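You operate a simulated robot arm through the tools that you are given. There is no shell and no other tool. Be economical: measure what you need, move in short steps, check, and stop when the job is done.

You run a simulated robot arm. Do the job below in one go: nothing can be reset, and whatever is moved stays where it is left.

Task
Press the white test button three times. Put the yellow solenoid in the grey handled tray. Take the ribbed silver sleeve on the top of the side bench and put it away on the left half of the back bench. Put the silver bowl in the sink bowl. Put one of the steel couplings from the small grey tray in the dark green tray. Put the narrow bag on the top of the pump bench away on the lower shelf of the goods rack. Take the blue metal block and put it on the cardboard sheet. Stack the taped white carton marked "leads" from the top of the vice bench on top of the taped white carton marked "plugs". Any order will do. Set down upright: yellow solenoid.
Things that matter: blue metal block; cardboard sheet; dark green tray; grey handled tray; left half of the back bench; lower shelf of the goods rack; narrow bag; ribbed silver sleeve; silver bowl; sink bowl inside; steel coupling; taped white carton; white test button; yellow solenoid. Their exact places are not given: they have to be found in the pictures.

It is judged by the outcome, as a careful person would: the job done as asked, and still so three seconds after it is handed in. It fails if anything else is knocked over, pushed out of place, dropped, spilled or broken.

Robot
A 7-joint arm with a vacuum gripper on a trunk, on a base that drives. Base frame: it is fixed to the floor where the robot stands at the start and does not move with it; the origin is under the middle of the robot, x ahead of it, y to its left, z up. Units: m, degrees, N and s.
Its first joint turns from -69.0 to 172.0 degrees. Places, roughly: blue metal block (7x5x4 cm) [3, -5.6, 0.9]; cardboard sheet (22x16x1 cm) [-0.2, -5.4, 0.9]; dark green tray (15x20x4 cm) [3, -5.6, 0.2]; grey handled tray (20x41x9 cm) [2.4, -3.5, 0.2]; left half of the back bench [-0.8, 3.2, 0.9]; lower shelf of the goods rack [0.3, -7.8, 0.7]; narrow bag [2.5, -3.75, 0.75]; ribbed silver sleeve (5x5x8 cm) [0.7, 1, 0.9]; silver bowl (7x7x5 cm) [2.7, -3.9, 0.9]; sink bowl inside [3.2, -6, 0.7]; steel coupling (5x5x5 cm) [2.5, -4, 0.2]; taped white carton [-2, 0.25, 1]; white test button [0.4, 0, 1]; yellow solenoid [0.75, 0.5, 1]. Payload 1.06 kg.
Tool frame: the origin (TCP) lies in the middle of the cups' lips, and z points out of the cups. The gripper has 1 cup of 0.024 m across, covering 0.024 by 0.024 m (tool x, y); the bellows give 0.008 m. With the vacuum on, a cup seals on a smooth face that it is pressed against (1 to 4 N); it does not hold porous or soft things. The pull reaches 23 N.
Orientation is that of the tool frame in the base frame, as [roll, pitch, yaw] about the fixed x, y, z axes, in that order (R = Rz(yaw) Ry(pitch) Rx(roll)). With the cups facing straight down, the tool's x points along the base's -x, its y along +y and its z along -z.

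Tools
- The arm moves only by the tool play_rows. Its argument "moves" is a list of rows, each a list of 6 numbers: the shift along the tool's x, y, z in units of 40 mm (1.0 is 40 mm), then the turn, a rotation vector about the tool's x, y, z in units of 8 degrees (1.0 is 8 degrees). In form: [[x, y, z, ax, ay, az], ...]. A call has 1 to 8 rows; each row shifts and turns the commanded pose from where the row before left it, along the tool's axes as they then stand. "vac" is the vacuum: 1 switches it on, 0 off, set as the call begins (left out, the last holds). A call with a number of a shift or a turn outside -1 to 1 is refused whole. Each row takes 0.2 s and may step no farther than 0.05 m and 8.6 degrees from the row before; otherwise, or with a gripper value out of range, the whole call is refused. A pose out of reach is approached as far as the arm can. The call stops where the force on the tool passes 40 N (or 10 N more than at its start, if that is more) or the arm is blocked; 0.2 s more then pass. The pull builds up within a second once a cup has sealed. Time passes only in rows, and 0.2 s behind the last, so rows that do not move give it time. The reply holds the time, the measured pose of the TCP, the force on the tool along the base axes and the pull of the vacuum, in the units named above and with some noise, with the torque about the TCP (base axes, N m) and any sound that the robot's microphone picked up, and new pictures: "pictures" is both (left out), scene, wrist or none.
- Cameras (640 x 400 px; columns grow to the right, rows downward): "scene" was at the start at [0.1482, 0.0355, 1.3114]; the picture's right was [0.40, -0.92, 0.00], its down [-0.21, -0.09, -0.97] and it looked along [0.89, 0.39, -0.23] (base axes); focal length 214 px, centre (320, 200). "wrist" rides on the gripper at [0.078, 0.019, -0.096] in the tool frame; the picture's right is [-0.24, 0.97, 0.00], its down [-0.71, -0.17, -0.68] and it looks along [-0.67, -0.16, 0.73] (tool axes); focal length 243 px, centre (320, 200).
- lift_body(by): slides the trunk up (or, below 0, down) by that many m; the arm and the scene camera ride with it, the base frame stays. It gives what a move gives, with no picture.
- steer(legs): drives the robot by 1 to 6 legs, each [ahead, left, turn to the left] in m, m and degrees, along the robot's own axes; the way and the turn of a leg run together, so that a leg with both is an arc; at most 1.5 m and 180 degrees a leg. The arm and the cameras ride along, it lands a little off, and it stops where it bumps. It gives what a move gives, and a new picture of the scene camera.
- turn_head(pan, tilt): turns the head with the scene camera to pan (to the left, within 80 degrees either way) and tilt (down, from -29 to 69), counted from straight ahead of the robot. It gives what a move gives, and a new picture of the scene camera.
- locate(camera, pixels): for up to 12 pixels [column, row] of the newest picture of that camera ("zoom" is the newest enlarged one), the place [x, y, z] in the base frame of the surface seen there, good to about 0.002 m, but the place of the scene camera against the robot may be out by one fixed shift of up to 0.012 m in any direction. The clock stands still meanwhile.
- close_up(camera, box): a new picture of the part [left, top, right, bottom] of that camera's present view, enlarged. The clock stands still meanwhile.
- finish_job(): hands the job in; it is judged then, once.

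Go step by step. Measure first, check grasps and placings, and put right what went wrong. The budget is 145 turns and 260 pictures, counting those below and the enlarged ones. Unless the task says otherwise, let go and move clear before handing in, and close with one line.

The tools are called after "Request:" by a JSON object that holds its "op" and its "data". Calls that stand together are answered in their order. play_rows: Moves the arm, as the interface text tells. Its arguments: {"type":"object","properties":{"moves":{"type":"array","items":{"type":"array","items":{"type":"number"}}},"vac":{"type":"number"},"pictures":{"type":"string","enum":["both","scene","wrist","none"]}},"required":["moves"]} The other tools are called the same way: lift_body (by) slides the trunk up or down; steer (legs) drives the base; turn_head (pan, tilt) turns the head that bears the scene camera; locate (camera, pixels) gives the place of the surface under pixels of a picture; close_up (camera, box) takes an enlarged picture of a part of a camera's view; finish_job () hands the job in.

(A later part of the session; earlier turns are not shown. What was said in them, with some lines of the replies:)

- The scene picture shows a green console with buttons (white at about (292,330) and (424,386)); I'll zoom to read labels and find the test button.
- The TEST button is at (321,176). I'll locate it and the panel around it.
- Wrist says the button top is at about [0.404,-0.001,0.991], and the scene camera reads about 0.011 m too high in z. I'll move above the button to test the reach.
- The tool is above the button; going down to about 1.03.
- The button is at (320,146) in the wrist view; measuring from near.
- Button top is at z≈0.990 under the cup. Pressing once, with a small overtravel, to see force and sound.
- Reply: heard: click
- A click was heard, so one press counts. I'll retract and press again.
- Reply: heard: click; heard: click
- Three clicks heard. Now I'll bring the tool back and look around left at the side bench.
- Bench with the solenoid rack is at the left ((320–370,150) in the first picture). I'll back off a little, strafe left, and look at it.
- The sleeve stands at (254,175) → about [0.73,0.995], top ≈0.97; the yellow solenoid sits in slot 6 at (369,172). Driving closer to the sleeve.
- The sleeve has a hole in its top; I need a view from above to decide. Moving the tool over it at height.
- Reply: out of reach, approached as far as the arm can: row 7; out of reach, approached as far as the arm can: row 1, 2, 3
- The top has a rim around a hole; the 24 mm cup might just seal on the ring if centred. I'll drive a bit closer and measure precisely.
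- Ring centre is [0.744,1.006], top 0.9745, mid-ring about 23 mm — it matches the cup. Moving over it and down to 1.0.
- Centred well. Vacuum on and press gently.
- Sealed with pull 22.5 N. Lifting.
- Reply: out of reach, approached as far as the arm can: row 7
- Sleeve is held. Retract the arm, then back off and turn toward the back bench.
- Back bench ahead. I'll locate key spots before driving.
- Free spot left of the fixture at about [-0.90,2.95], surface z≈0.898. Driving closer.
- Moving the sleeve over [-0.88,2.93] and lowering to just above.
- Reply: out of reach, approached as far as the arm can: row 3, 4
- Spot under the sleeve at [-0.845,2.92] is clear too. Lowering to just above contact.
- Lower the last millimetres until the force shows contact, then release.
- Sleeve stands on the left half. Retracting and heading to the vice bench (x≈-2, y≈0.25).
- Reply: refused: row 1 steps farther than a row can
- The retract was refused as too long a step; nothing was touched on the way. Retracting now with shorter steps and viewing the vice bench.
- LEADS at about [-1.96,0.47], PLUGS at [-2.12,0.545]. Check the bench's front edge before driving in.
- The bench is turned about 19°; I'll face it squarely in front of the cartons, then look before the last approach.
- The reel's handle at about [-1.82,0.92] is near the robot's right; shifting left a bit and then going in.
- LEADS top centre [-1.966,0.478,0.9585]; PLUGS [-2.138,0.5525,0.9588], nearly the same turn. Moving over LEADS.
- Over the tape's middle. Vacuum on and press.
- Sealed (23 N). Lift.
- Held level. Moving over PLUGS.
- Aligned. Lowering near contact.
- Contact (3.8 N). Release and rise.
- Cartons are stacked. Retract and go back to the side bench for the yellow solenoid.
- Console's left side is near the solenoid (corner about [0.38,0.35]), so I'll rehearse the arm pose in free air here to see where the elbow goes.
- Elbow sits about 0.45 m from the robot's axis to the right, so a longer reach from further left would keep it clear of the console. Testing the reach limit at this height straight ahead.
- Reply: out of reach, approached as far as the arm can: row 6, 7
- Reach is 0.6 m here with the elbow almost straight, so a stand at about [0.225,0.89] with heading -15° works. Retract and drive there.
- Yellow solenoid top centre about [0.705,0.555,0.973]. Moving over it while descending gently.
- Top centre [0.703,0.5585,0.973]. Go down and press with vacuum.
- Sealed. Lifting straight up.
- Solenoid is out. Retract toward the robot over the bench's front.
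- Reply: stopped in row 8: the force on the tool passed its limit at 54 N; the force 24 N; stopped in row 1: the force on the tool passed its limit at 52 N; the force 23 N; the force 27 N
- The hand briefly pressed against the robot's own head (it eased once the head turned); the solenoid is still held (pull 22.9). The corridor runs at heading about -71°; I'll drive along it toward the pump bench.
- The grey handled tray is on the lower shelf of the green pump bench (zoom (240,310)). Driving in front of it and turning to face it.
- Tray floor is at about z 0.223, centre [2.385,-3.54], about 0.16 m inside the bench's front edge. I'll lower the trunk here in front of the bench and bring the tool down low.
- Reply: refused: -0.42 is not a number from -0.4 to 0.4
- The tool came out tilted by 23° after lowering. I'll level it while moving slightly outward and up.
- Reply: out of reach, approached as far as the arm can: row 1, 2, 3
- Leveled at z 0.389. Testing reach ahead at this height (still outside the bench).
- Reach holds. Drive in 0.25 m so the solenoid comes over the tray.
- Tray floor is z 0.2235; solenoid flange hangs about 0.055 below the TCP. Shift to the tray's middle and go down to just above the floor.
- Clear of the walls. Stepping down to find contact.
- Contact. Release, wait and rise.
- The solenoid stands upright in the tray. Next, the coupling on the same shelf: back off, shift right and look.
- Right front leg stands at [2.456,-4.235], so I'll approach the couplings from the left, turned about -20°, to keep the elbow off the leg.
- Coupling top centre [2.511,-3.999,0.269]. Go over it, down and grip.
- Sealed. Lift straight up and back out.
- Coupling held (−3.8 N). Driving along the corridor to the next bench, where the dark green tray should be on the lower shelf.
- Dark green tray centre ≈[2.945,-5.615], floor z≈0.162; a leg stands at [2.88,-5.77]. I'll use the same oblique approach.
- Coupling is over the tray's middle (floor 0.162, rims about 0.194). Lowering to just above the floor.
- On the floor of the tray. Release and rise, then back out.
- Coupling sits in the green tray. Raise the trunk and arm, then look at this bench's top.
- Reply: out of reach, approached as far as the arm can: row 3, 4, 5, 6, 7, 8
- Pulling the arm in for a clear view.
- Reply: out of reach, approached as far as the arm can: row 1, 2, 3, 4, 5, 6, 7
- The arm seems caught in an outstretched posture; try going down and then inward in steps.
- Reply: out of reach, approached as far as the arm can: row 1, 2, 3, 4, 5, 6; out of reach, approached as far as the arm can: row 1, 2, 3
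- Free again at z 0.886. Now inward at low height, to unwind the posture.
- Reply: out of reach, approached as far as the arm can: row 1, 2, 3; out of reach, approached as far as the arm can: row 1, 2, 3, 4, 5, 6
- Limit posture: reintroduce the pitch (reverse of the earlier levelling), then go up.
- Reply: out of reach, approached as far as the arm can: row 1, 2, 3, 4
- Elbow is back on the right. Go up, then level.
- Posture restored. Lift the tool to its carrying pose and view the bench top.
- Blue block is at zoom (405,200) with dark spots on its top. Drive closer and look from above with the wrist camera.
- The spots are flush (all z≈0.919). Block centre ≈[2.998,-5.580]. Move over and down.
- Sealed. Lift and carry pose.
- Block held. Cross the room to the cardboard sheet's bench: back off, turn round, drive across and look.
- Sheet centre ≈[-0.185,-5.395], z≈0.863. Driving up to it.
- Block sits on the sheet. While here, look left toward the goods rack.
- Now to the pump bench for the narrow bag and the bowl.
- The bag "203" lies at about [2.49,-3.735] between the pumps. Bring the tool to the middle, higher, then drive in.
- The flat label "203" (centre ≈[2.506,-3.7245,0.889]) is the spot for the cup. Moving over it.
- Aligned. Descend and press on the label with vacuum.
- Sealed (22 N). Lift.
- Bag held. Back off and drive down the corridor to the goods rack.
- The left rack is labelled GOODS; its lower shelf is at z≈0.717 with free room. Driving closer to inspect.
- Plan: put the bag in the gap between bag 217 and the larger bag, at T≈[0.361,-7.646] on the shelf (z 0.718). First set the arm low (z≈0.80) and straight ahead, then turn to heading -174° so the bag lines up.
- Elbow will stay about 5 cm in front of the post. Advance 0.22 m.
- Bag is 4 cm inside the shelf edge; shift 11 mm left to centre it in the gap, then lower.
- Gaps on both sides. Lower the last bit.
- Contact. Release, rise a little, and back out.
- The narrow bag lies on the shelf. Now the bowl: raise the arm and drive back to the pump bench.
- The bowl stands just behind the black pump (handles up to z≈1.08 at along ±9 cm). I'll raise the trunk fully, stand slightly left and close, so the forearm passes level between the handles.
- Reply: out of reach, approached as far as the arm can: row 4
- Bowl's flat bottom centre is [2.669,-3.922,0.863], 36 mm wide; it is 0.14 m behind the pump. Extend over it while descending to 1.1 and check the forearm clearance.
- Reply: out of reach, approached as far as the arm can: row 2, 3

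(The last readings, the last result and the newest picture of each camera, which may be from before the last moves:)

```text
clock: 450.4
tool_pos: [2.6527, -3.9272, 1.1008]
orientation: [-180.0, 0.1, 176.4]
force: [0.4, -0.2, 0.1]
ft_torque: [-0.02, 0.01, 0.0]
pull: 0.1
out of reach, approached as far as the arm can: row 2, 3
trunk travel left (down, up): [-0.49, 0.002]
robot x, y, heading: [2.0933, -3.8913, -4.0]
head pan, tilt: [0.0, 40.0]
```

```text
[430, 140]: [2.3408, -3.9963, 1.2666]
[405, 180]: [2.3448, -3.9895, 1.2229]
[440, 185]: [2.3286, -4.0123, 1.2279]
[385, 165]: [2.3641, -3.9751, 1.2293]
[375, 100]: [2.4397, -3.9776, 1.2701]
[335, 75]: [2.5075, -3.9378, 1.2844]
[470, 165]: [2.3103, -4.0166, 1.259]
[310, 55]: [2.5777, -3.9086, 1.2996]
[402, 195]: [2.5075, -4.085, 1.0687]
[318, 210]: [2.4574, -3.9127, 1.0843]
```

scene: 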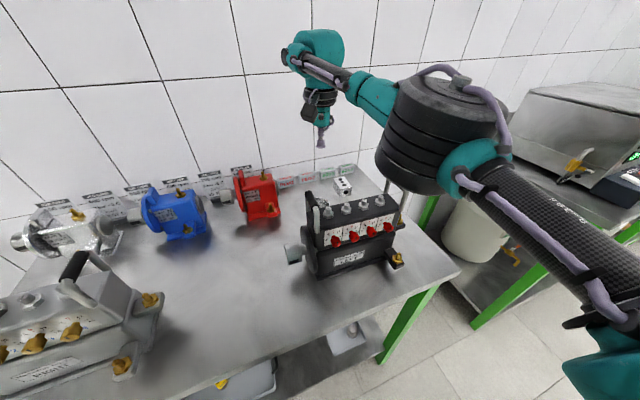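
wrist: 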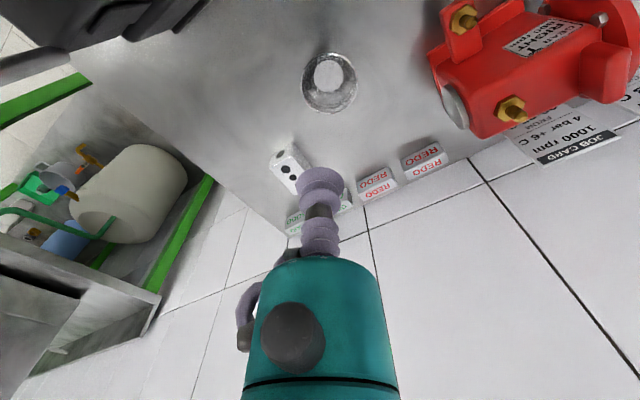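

Elbow (z≈1.24) stays in front of the pump and the forearm passes between the handles well above them. Nudge the base 3 cm closer and 1.5 cm right, then align over the bowl.

Request:
{"op": "steer", "data": {"legs": [[0.03, -0.015, 0]]}}

Request:
{"op": "play_rows", "data": {"moves": [[0, 0, 0.3, 0, 0, 0], [0, 0, 0.5, 0, 0, 0], [0, 0, 0, 0, 0, 0]]}}

```text
clock: 451.3
tool_pos: [2.6818, -3.9445, 1.1002]
orientation: [179.9, 0.0, 176.3]
force: [-0.1, -0.9, 0.0]
ft_torque: [0.01, 0.04, 0.02]
pull: 0.0
trunk travel left (down, up): [-0.49, 0.002]
robot x, y, heading: [2.1218, -3.904, -3.8]
head pan, tilt: [0.0, 40.0]
```

scene: 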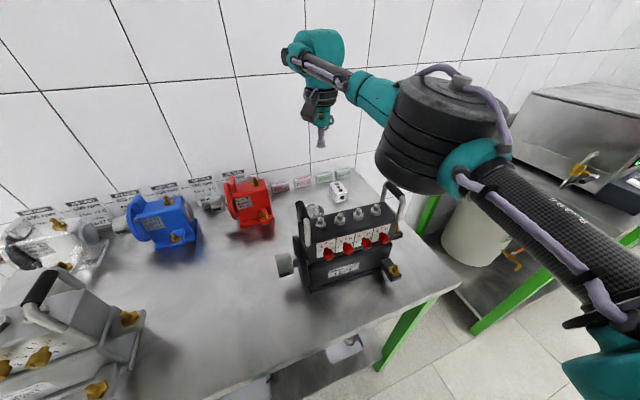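

```text
clock: 452.1
tool_pos: [2.6811, -3.9448, 1.0703]
orientation: [-180.0, -0.1, 176.2]
force: [-0.4, -0.4, 1.1]
ft_torque: [0.02, 0.03, -0.01]
pull: 0.0
trunk travel left (down, up): [-0.49, 0.002]
robot x, y, heading: [2.119, -3.9039, -3.6]
head pan, tilt: [0.0, 40.0]
5 turns are left
```

scene: 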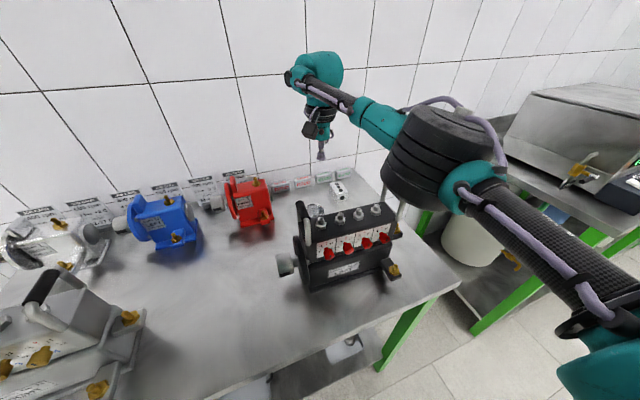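
wrist: 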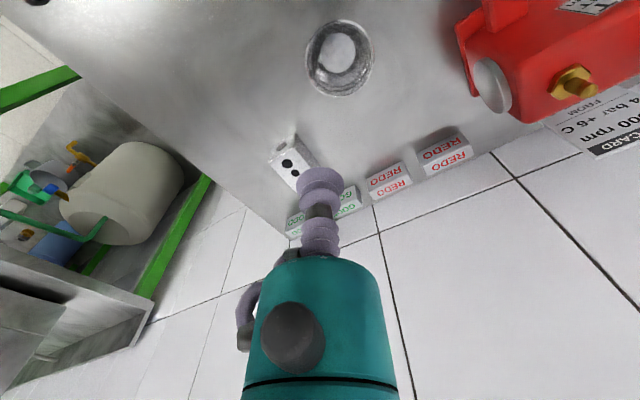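

Only five turns remain, so I'll chain: align over the bowl, descend, grip and lift in one go.

Request:
{"op": "play_rows", "data": {"moves": [[0.34, 0.55, 0, 0, 0, 0], [0, 0, 1, 0, 0, 0], [0, 0, 1, 0, 0, 0], [0, 0, 1, 0, 0, 0], [0, 0, 1, 0, 0, 0], [0, 0, 0.6, 0, 0, 0], [0, 0, 0.4, 0, 0, 0], [0, 0, 0.2, 0, 0, 0]], "vac": 1, "pictures": "wrist"}}

Request:
{"op": "play_rows", "data": {"moves": [[0, 0, 0.05, 0, 0, 0], [0, 0, 0, 0, 0, 0], [0, 0, 0, 0, 0, 0], [0, 0, 0, 0, 0, 0], [0, 0, 0, 0, 0, 0]], "pictures": "none"}}

Request:
{"op": "play_rows", "data": {"moves": [[0, 0, -0.3, 0, 0, 0], [0, 0, -0.7, 0, 0, 0], [0, 0, -1, 0, 0, 0], [0, 0, -1, 0, 0, 0], [0, 0, -1, 0, 0, 0], [0, 0, -1, 0, 0, 0], [0, 0, -1, 0, 0, 0], [0, 0, -0.9, 0, 0, 0]], "pictures": "both"}}

```text
clock: 453.9
tool_pos: [2.6575, -3.9242, 0.8626]
orientation: [179.8, 0.4, 176.5]
force: [2.0, 0.1, 7.9]
ft_torque: [-0.04, 0.05, -0.03]
pull: 23.3
out of reach, approached as far as the arm can: row 6, 7, 8
trunk travel left (down, up): [-0.49, 0.002]
robot x, y, heading: [2.1189, -3.9035, -3.9]
head pan, tilt: [0.0, 40.0]
```

wrist: 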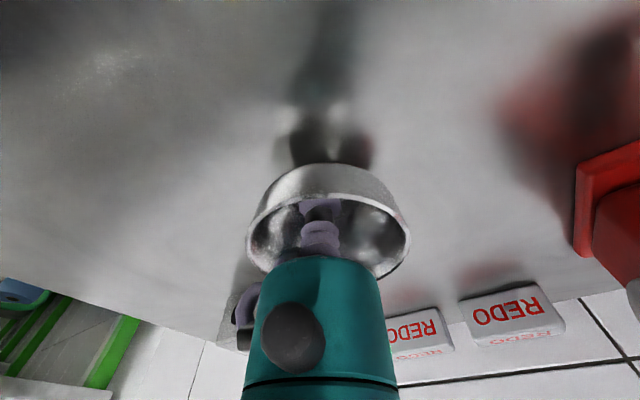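

```text
clock: 455.1
tool_pos: [2.6571, -3.925, 0.8592]
orientation: [-180.0, 0.2, 176.3]
force: [6.9, 0.1, 18.7]
ft_torque: [-0.04, 0.13, -0.04]
pull: 22.9
trunk travel left (down, up): [-0.49, 0.002]
robot x, y, heading: [2.1198, -3.9049, -3.9]
head pan, tilt: [0.0, 40.0]
```

```text
clock: 456.9
tool_pos: [2.6565, -3.9249, 1.1355]
orientation: [180.0, -0.1, 176.3]
force: [-0.6, 0.0, -1.5]
ft_torque: [0.0, 0.08, 0.01]
pull: 23.0
trunk travel left (down, up): [-0.49, 0.002]
robot x, y, heading: [2.1204, -3.9033, -3.8]
head pan, tilt: [0.0, 40.0]
4 turns are left
```

scene: 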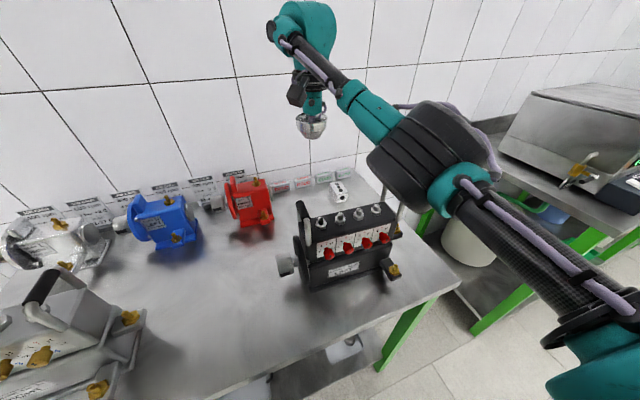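
wrist: 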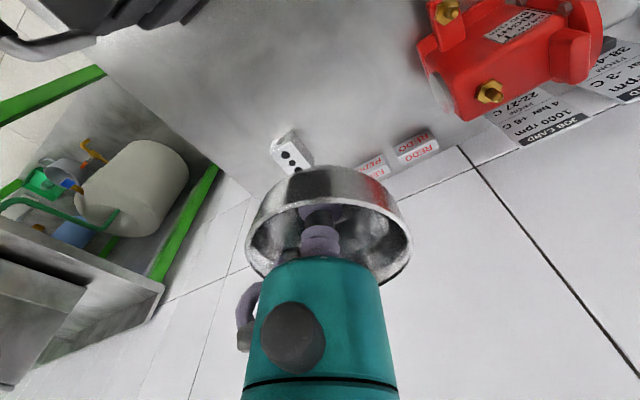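

Bowl is held and clear above the pump's handles. Now back off, shorten the arm, drive to the sink, face it, and map it.

Request:
{"op": "steer", "data": {"legs": [[-0.5, 0, 0]]}}

Request:
{"op": "play_rows", "data": {"moves": [[0.9, 0, 0, 0, 0, 0], [0.9, 0, 0, 0, 0, 0], [0.9, 0, 0, 0, 0, 0], [0.6, 0, 0, 0, 0, 0]], "pictures": "none"}}

Request:
{"op": "steer", "data": {"legs": [[0, 0, -68.6], [1.25, 0, 0], [1.2, 0, 0], [0, 0, 90], [0.2, 0, 0]]}}

Request:
{"op": "turn_head", "data": {"pan": 0, "tilt": 35}}

Request:
{"op": "locate", "data": {"camera": "scene", "pixels": [[320, 210], [280, 220], [280, 190], [320, 180], [360, 190], [360, 220], [400, 200], [240, 200], [320, 240], [320, 155], [280, 250], [360, 250]]}}

```text
clock: 459.8
tool_pos: [2.1636, -3.8913, 1.1353]
orientation: [180.0, 0.0, 176.6]
force: [0.9, 0.7, -1.5]
ft_torque: [-0.02, 0.08, -0.02]
pull: 23.1
trunk travel left (down, up): [-0.49, 0.002]
robot x, y, heading: [1.6284, -3.8786, -3.4]
head pan, tilt: [0.0, 40.0]
```

scene: 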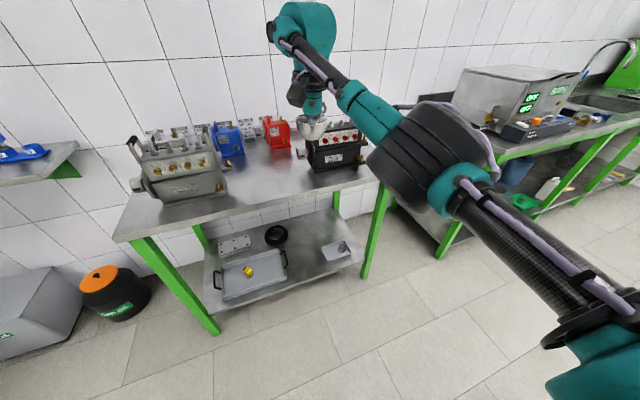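

```text
clock: 460.8
tool_pos: [2.0311, -3.8845, 1.1353]
orientation: [180.0, 0.0, 176.6]
force: [-0.6, 0.2, -0.8]
ft_torque: [-0.05, 0.04, -0.03]
pull: 22.8
trunk travel left (down, up): [-0.49, 0.002]
robot x, y, heading: [1.6261, -3.875, -3.6]
head pan, tilt: [0.0, 40.0]
```

```text
clock: 480.8
tool_pos: [2.9547, -5.9938, 1.1348]
orientation: [180.0, 0.1, -161.7]
force: [0.3, -0.1, -0.5]
ft_torque: [-0.05, 0.06, -0.01]
pull: 23.1
trunk travel left (down, up): [-0.49, 0.002]
robot x, y, heading: [2.5736, -6.137, 18.1]
head pan, tilt: [0.0, 40.0]
```

scene: 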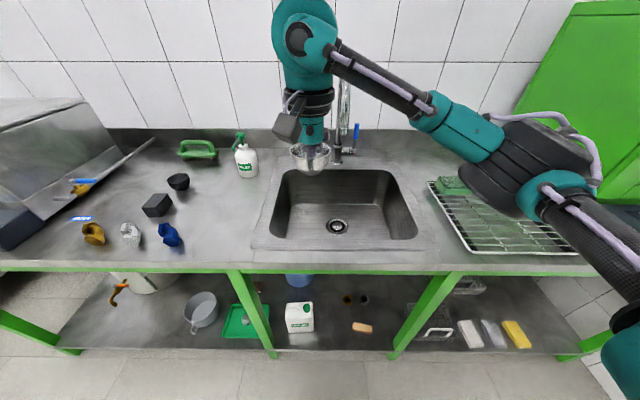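

```text
clock: 481.5
tool_pos: [2.9536, -5.9949, 1.1354]
orientation: [179.9, 0.0, -161.7]
force: [-0.6, 0.5, -1.1]
ft_torque: [-0.02, 0.0, -0.02]
pull: 22.2
trunk travel left (down, up): [-0.49, 0.002]
robot x, y, heading: [2.5725, -6.1322, 18.0]
head pan, tilt: [0.0, 35.0]
```

scene: 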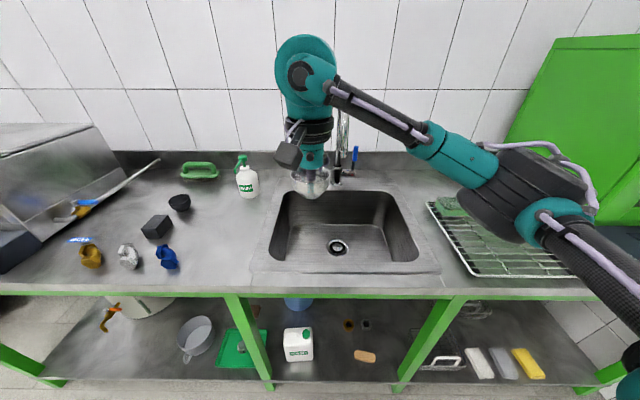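

```text
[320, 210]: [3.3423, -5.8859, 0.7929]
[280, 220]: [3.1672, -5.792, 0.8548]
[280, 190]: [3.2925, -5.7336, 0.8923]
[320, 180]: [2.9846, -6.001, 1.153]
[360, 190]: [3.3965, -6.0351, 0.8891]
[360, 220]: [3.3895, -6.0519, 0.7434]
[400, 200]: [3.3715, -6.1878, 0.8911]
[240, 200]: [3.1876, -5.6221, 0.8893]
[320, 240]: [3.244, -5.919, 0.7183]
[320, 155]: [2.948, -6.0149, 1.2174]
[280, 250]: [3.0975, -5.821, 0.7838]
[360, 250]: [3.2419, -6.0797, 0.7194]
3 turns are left
```

Sink floor is z≈0.708; the free spot right of the drain is ≈[3.262,-6.108]. I'll shift, drive in and lower the bowl onto the floor now, then release next turn after checking.

Request:
{"op": "lift_body", "data": {"by": -0.03}}

Request:
{"op": "play_rows", "data": {"moves": [[0, -0.65, 0, 0, 0, 0], [0, -0.65, 0, 0, 0, 0]], "pictures": "none"}}

Request:
{"op": "steer", "data": {"legs": [[0, -0.147, 0], [0.225, 0, 0]]}}

Request:
{"op": "play_rows", "data": {"moves": [[-0.1, 0, 1, 0, 0, 0], [-0.1, 0, 1, 0, 0, 0], [-0.1, 0, 1, 0, 0, 0], [-0.1, 0, 1, 0, 0, 0], [-0.1, 0, 1, 0, 0, 0], [-0.1, 0, 1, 0, 0, 0], [-0.1, 0, 1, 0, 0, 0], [0, 0, 1, 0, 0, 0]], "pictures": "both"}}

Request:
{"op": "play_rows", "data": {"moves": [[0, 0, 0.9, 0, 0, 0], [0, 0, 0.5, 0, 0, 0], [0, 0, 0.15, 0, 0, 0], [0, 0, 0.1, 0, 0, 0], [0, 0, 0.1, 0, 0, 0], [0, 0, 0, 0, 0, 0]], "pictures": "both"}}

```text
clock: 482.2
tool_pos: [2.9544, -5.9941, 1.1052]
orientation: [180.0, 0.1, -161.7]
force: [0.3, 0.0, -1.0]
ft_torque: [-0.01, 0.04, -0.03]
pull: 22.7
trunk travel left (down, up): [-0.46, 0.032]
robot x, y, heading: [2.5706, -6.1348, 18.2]
head pan, tilt: [0.0, 35.0]
```

```text
clock: 482.8
tool_pos: [2.9703, -6.0441, 1.1044]
orientation: [180.0, 0.0, -161.6]
force: [0.0, 0.0, 0.5]
ft_torque: [-0.05, 0.05, -0.01]
pull: 23.1
trunk travel left (down, up): [-0.46, 0.032]
robot x, y, heading: [2.5767, -6.134, 18.6]
head pan, tilt: [0.0, 35.0]
```

```text
clock: 486.0
tool_pos: [3.2283, -6.1122, 1.1047]
orientation: [180.0, 0.1, -161.6]
force: [0.3, -0.2, -1.9]
ft_torque: [-0.06, 0.04, -0.02]
pull: 22.7
trunk travel left (down, up): [-0.46, 0.032]
robot x, y, heading: [2.8314, -6.2039, 18.5]
head pan, tilt: [0.0, 35.0]
```

scene: 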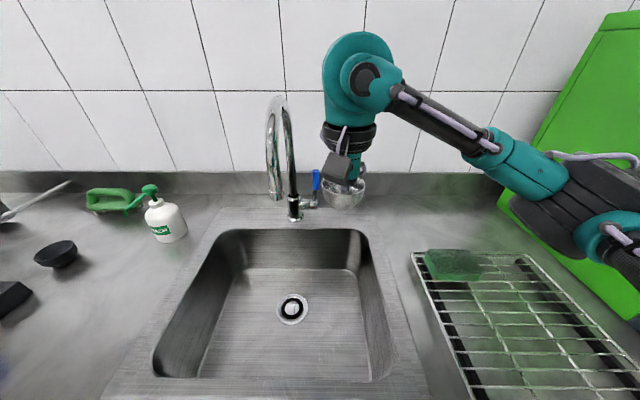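

```text
clock: 487.8
tool_pos: [3.2647, -6.1058, 0.7937]
orientation: [-179.9, 1.0, -161.9]
force: [-0.3, 0.3, -1.5]
ft_torque: [0.02, 0.04, 0.0]
pull: 22.9
trunk travel left (down, up): [-0.46, 0.032]
robot x, y, heading: [2.8306, -6.2064, 18.3]
head pan, tilt: [0.0, 35.0]
```

scene: 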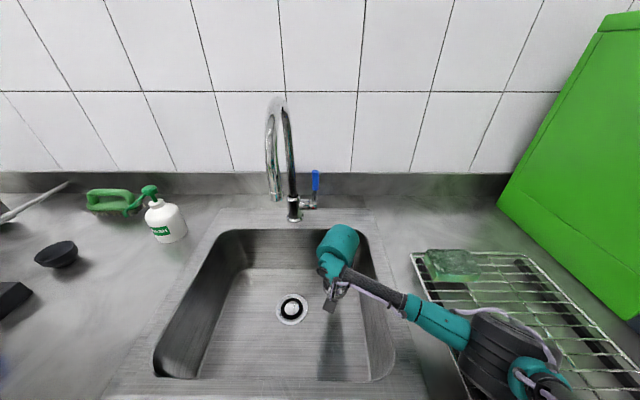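
wrist: 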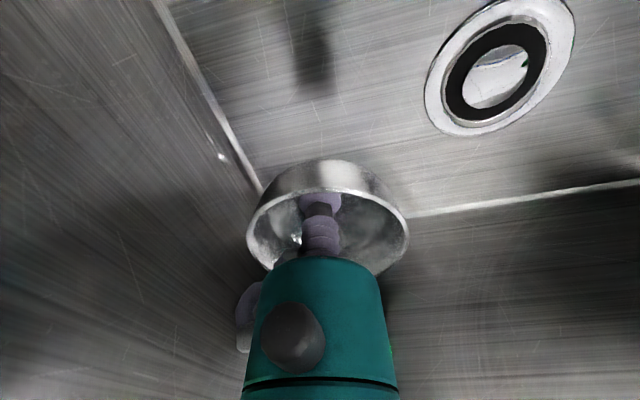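

```text
clock: 488.8
tool_pos: [3.3256, -6.1157, 0.7839]
orientation: [-178.3, 8.9, -163.4]
force: [-0.2, 0.1, -1.2]
ft_torque: [-0.03, 0.02, -0.06]
pull: 22.8
trunk travel left (down, up): [-0.46, 0.032]
robot x, y, heading: [2.8309, -6.2034, 18.4]
head pan, tilt: [0.0, 35.0]
stopped in row 4: the arm was blocked; the commanded pose is now the measured one
2 turns are left
```

scene: 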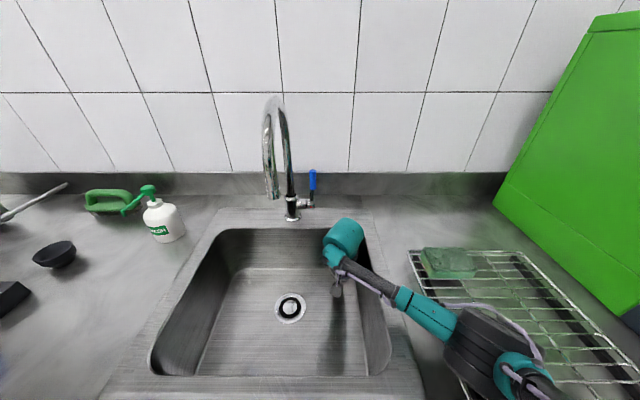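
wrist: 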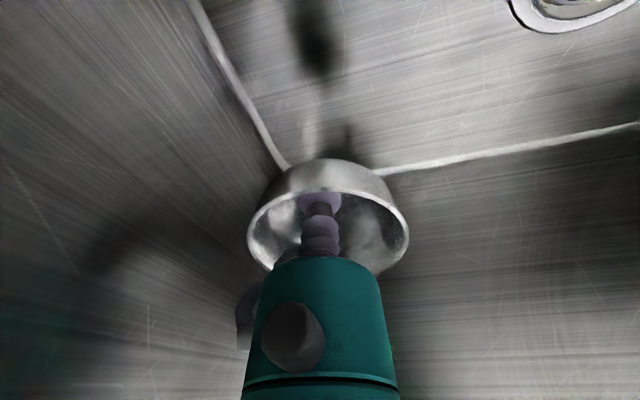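

The forearm met the sink's front edge with the arm too bent, leaving the bowl about 6 cm above the floor. I'll raise and level it, move the base back so the arm is stretched (elbow high), and lower again.

Request:
{"op": "play_rows", "data": {"moves": [[0, 0, -1, 0, 0, 0], [0, 0, -1, -0.1, 0.5, 0], [0, 0, -1, -0.11, 0.6, 0], [0, 0, -1, 0, 0, 0], [0, 0, -1, 0, 0, 0], [0, 0, 0, 0, 0, 0]], "pictures": "none"}}

Request:
{"op": "steer", "data": {"legs": [[-0.085, 0, 0]]}}

Request:
{"op": "play_rows", "data": {"moves": [[-0.6, 0.3, 0, 0, 0, 0], [-0.65, 0.3, 0, 0, 0, 0], [0, 0, 1, 0, 0, 0], [0, 0, 1, 0, 0, 0], [0, 0, 1, 0, 0, 0], [0, 0, 1, 0, 0, 0], [0, 0, 0.8, 0, 0, 0]], "pictures": "both"}}

Request:
{"op": "play_rows", "data": {"moves": [[0, 0, 0.8, 0, 0, 0], [0, 0, 0.5, 0, 0, 0], [0, 0, 0.2, 0, 0, 0], [0, 0, 0.1, 0, 0, 0], [0, 0, 0.1, 0, 0, 0], [0, 0, 0, 0, 0, 0]], "pictures": "both"}}

```text
clock: 490.2
tool_pos: [3.3062, -6.1066, 0.9767]
orientation: [179.7, -0.8, -162.8]
force: [0.1, 0.2, -1.9]
ft_torque: [-0.03, 0.04, -0.02]
pull: 23.1
trunk travel left (down, up): [-0.46, 0.032]
robot x, y, heading: [2.8286, -6.2064, 18.0]
head pan, tilt: [0.0, 35.0]
```

```text
clock: 491.3
tool_pos: [3.2267, -6.1337, 0.9771]
orientation: [179.6, -0.7, -162.8]
force: [-0.3, 0.3, -1.9]
ft_torque: [-0.01, 0.03, 0.02]
pull: 22.7
trunk travel left (down, up): [-0.46, 0.032]
robot x, y, heading: [2.7482, -6.2299, 18.1]
head pan, tilt: [0.0, 35.0]
```

scene: 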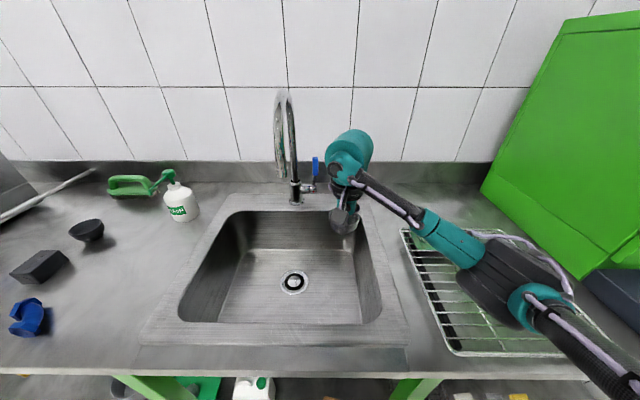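

```text
clock: 492.9
tool_pos: [3.2642, -6.0946, 0.7836]
orientation: [179.6, -0.7, -162.9]
force: [-0.9, 0.8, -1.4]
ft_torque: [-0.01, 0.05, -0.03]
pull: 23.8
trunk travel left (down, up): [-0.46, 0.032]
robot x, y, heading: [2.7506, -6.2313, 18.3]
head pan, tilt: [0.0, 35.0]
```

scene: 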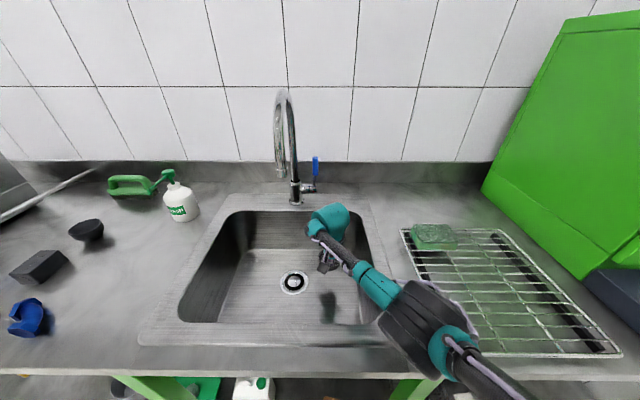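
wrist: 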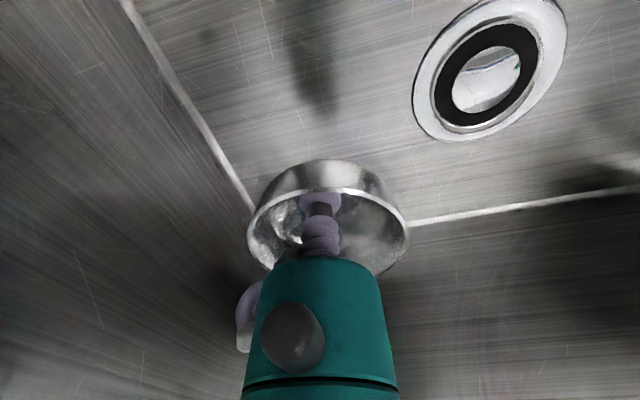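

```text
clock: 494.3
tool_pos: [3.2595, -6.099, 0.7162]
orientation: [179.6, -0.7, -162.8]
force: [0.5, 0.8, 0.6]
ft_torque: [-0.04, 0.01, -0.04]
pull: 22.6
out of reach, approached as far as the arm can: row 3, 4, 5
trunk travel left (down, up): [-0.46, 0.032]
robot x, y, heading: [2.7532, -6.2318, 18.2]
head pan, tilt: [0.0, 35.0]
1 turns are left
```

scene: 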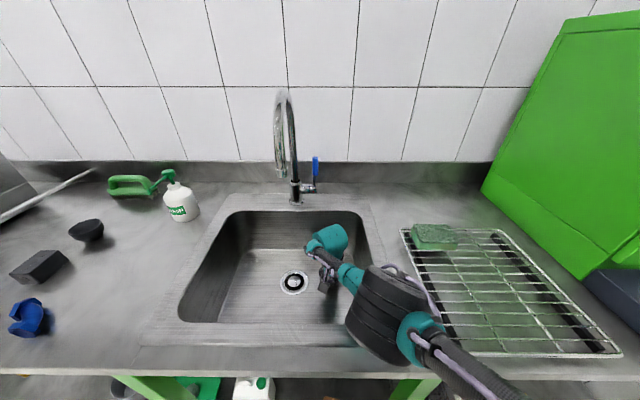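
wrist: 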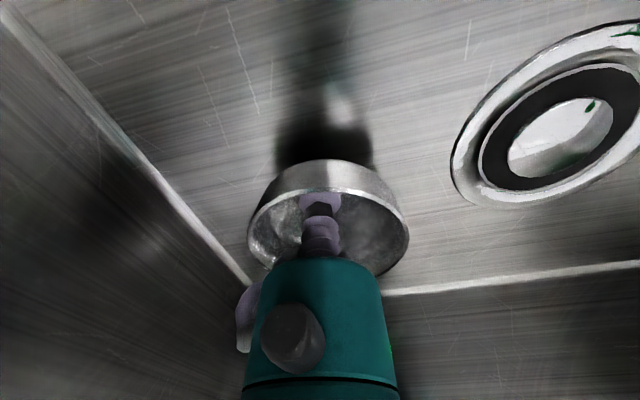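

The bowl is at the sink floor (z 0.716, force +0.6 N) beside the drain. Last millimetre, release, rise straight up, back off and hand in.

The button was pressed three times and all the items have been moved to their places; the bowl is being released in the sink now.

Request:
{"op": "play_rows", "data": {"moves": [[0, 0, 0.06, 0, 0, 0], [0, 0, 0, 0, 0, 0]], "pictures": "none"}}

Request:
{"op": "play_rows", "data": {"moves": [[0, 0, 0, 0, 0, 0], [0, 0, 0, 0, 0, 0], [0, 0, 0, 0, 0, 0], [0, 0, 0, 0, 0, 0], [0, 0, -0.2, 0, 0, 0], [0, 0, -0.5, 0, 0, 0], [0, 0, -1, 0, 0, 0], [0, 0, -1, 0, 0, 0]], "vac": 0, "pictures": "wrist"}}

Request:
{"op": "play_rows", "data": {"moves": [[0, 0, -1, 0, 0, 0], [0, 0, -1, 0, 0, 0], [0, 0, -1, 0, 0, 0], [0, 0, -1, 0, 0, 0], [0, 0, -1, 0, 0, 0], [0, 0, -1, 0, 0, 0]], "pictures": "none"}}

Request:
{"op": "steer", "data": {"legs": [[-0.4, 0, 0]]}}

Request:
{"op": "finish_job", "data": {}}

```text
clock: 494.9
tool_pos: [3.2592, -6.0979, 0.715]
orientation: [179.7, -0.5, -162.8]
force: [4.4, 1.7, 8.6]
ft_torque: [-0.15, -0.04, 0.02]
pull: 22.7
trunk travel left (down, up): [-0.46, 0.032]
robot x, y, heading: [2.7499, -6.2338, 18.1]
head pan, tilt: [0.0, 35.0]
```

```text
clock: 496.7
tool_pos: [3.2601, -6.0978, 0.8217]
orientation: [179.7, -0.6, -162.9]
force: [-0.6, -0.1, 0.7]
ft_torque: [0.01, 0.0, -0.02]
pull: 0.1
trunk travel left (down, up): [-0.46, 0.032]
robot x, y, heading: [2.7485, -6.2304, 18.2]
head pan, tilt: [0.0, 35.0]
```

wrist: 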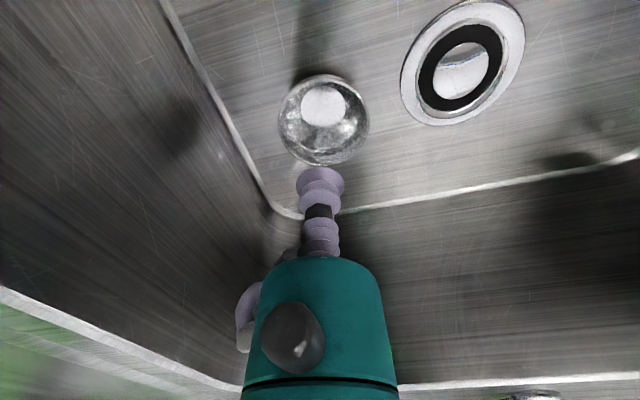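

```text
clock: 498.1
tool_pos: [3.2999, -6.0792, 1.0483]
orientation: [179.7, -0.7, -162.7]
force: [-0.5, -0.1, -0.1]
ft_torque: [0.01, 0.02, 0.03]
pull: 0.2
out of reach, approached as far as the arm can: row 3, 4, 5, 6
trunk travel left (down, up): [-0.46, 0.032]
robot x, y, heading: [2.7481, -6.2353, 18.0]
head pan, tilt: [0.0, 35.0]
```

```text
clock: 500.5
tool_pos: [2.9238, -6.2013, 1.0482]
orientation: [179.7, -0.7, -162.6]
force: [-0.2, 0.2, -0.5]
ft_torque: [-0.05, -0.01, 0.02]
pull: 0.1
trunk travel left (down, up): [-0.46, 0.032]
robot x, y, heading: [2.3729, -6.3564, 18.4]
head pan, tilt: [0.0, 35.0]
```

scene: 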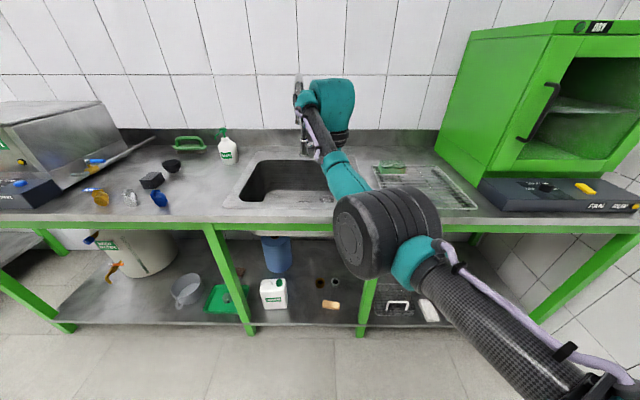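

```text
The job is handed in.
```

All eight tasks are done and handed in, with the bowl upright on the sink floor in the last wrist picture; the arm met resistance twice on the way (its own head, then probably the sink's front edge), and I saw nothing displaced.
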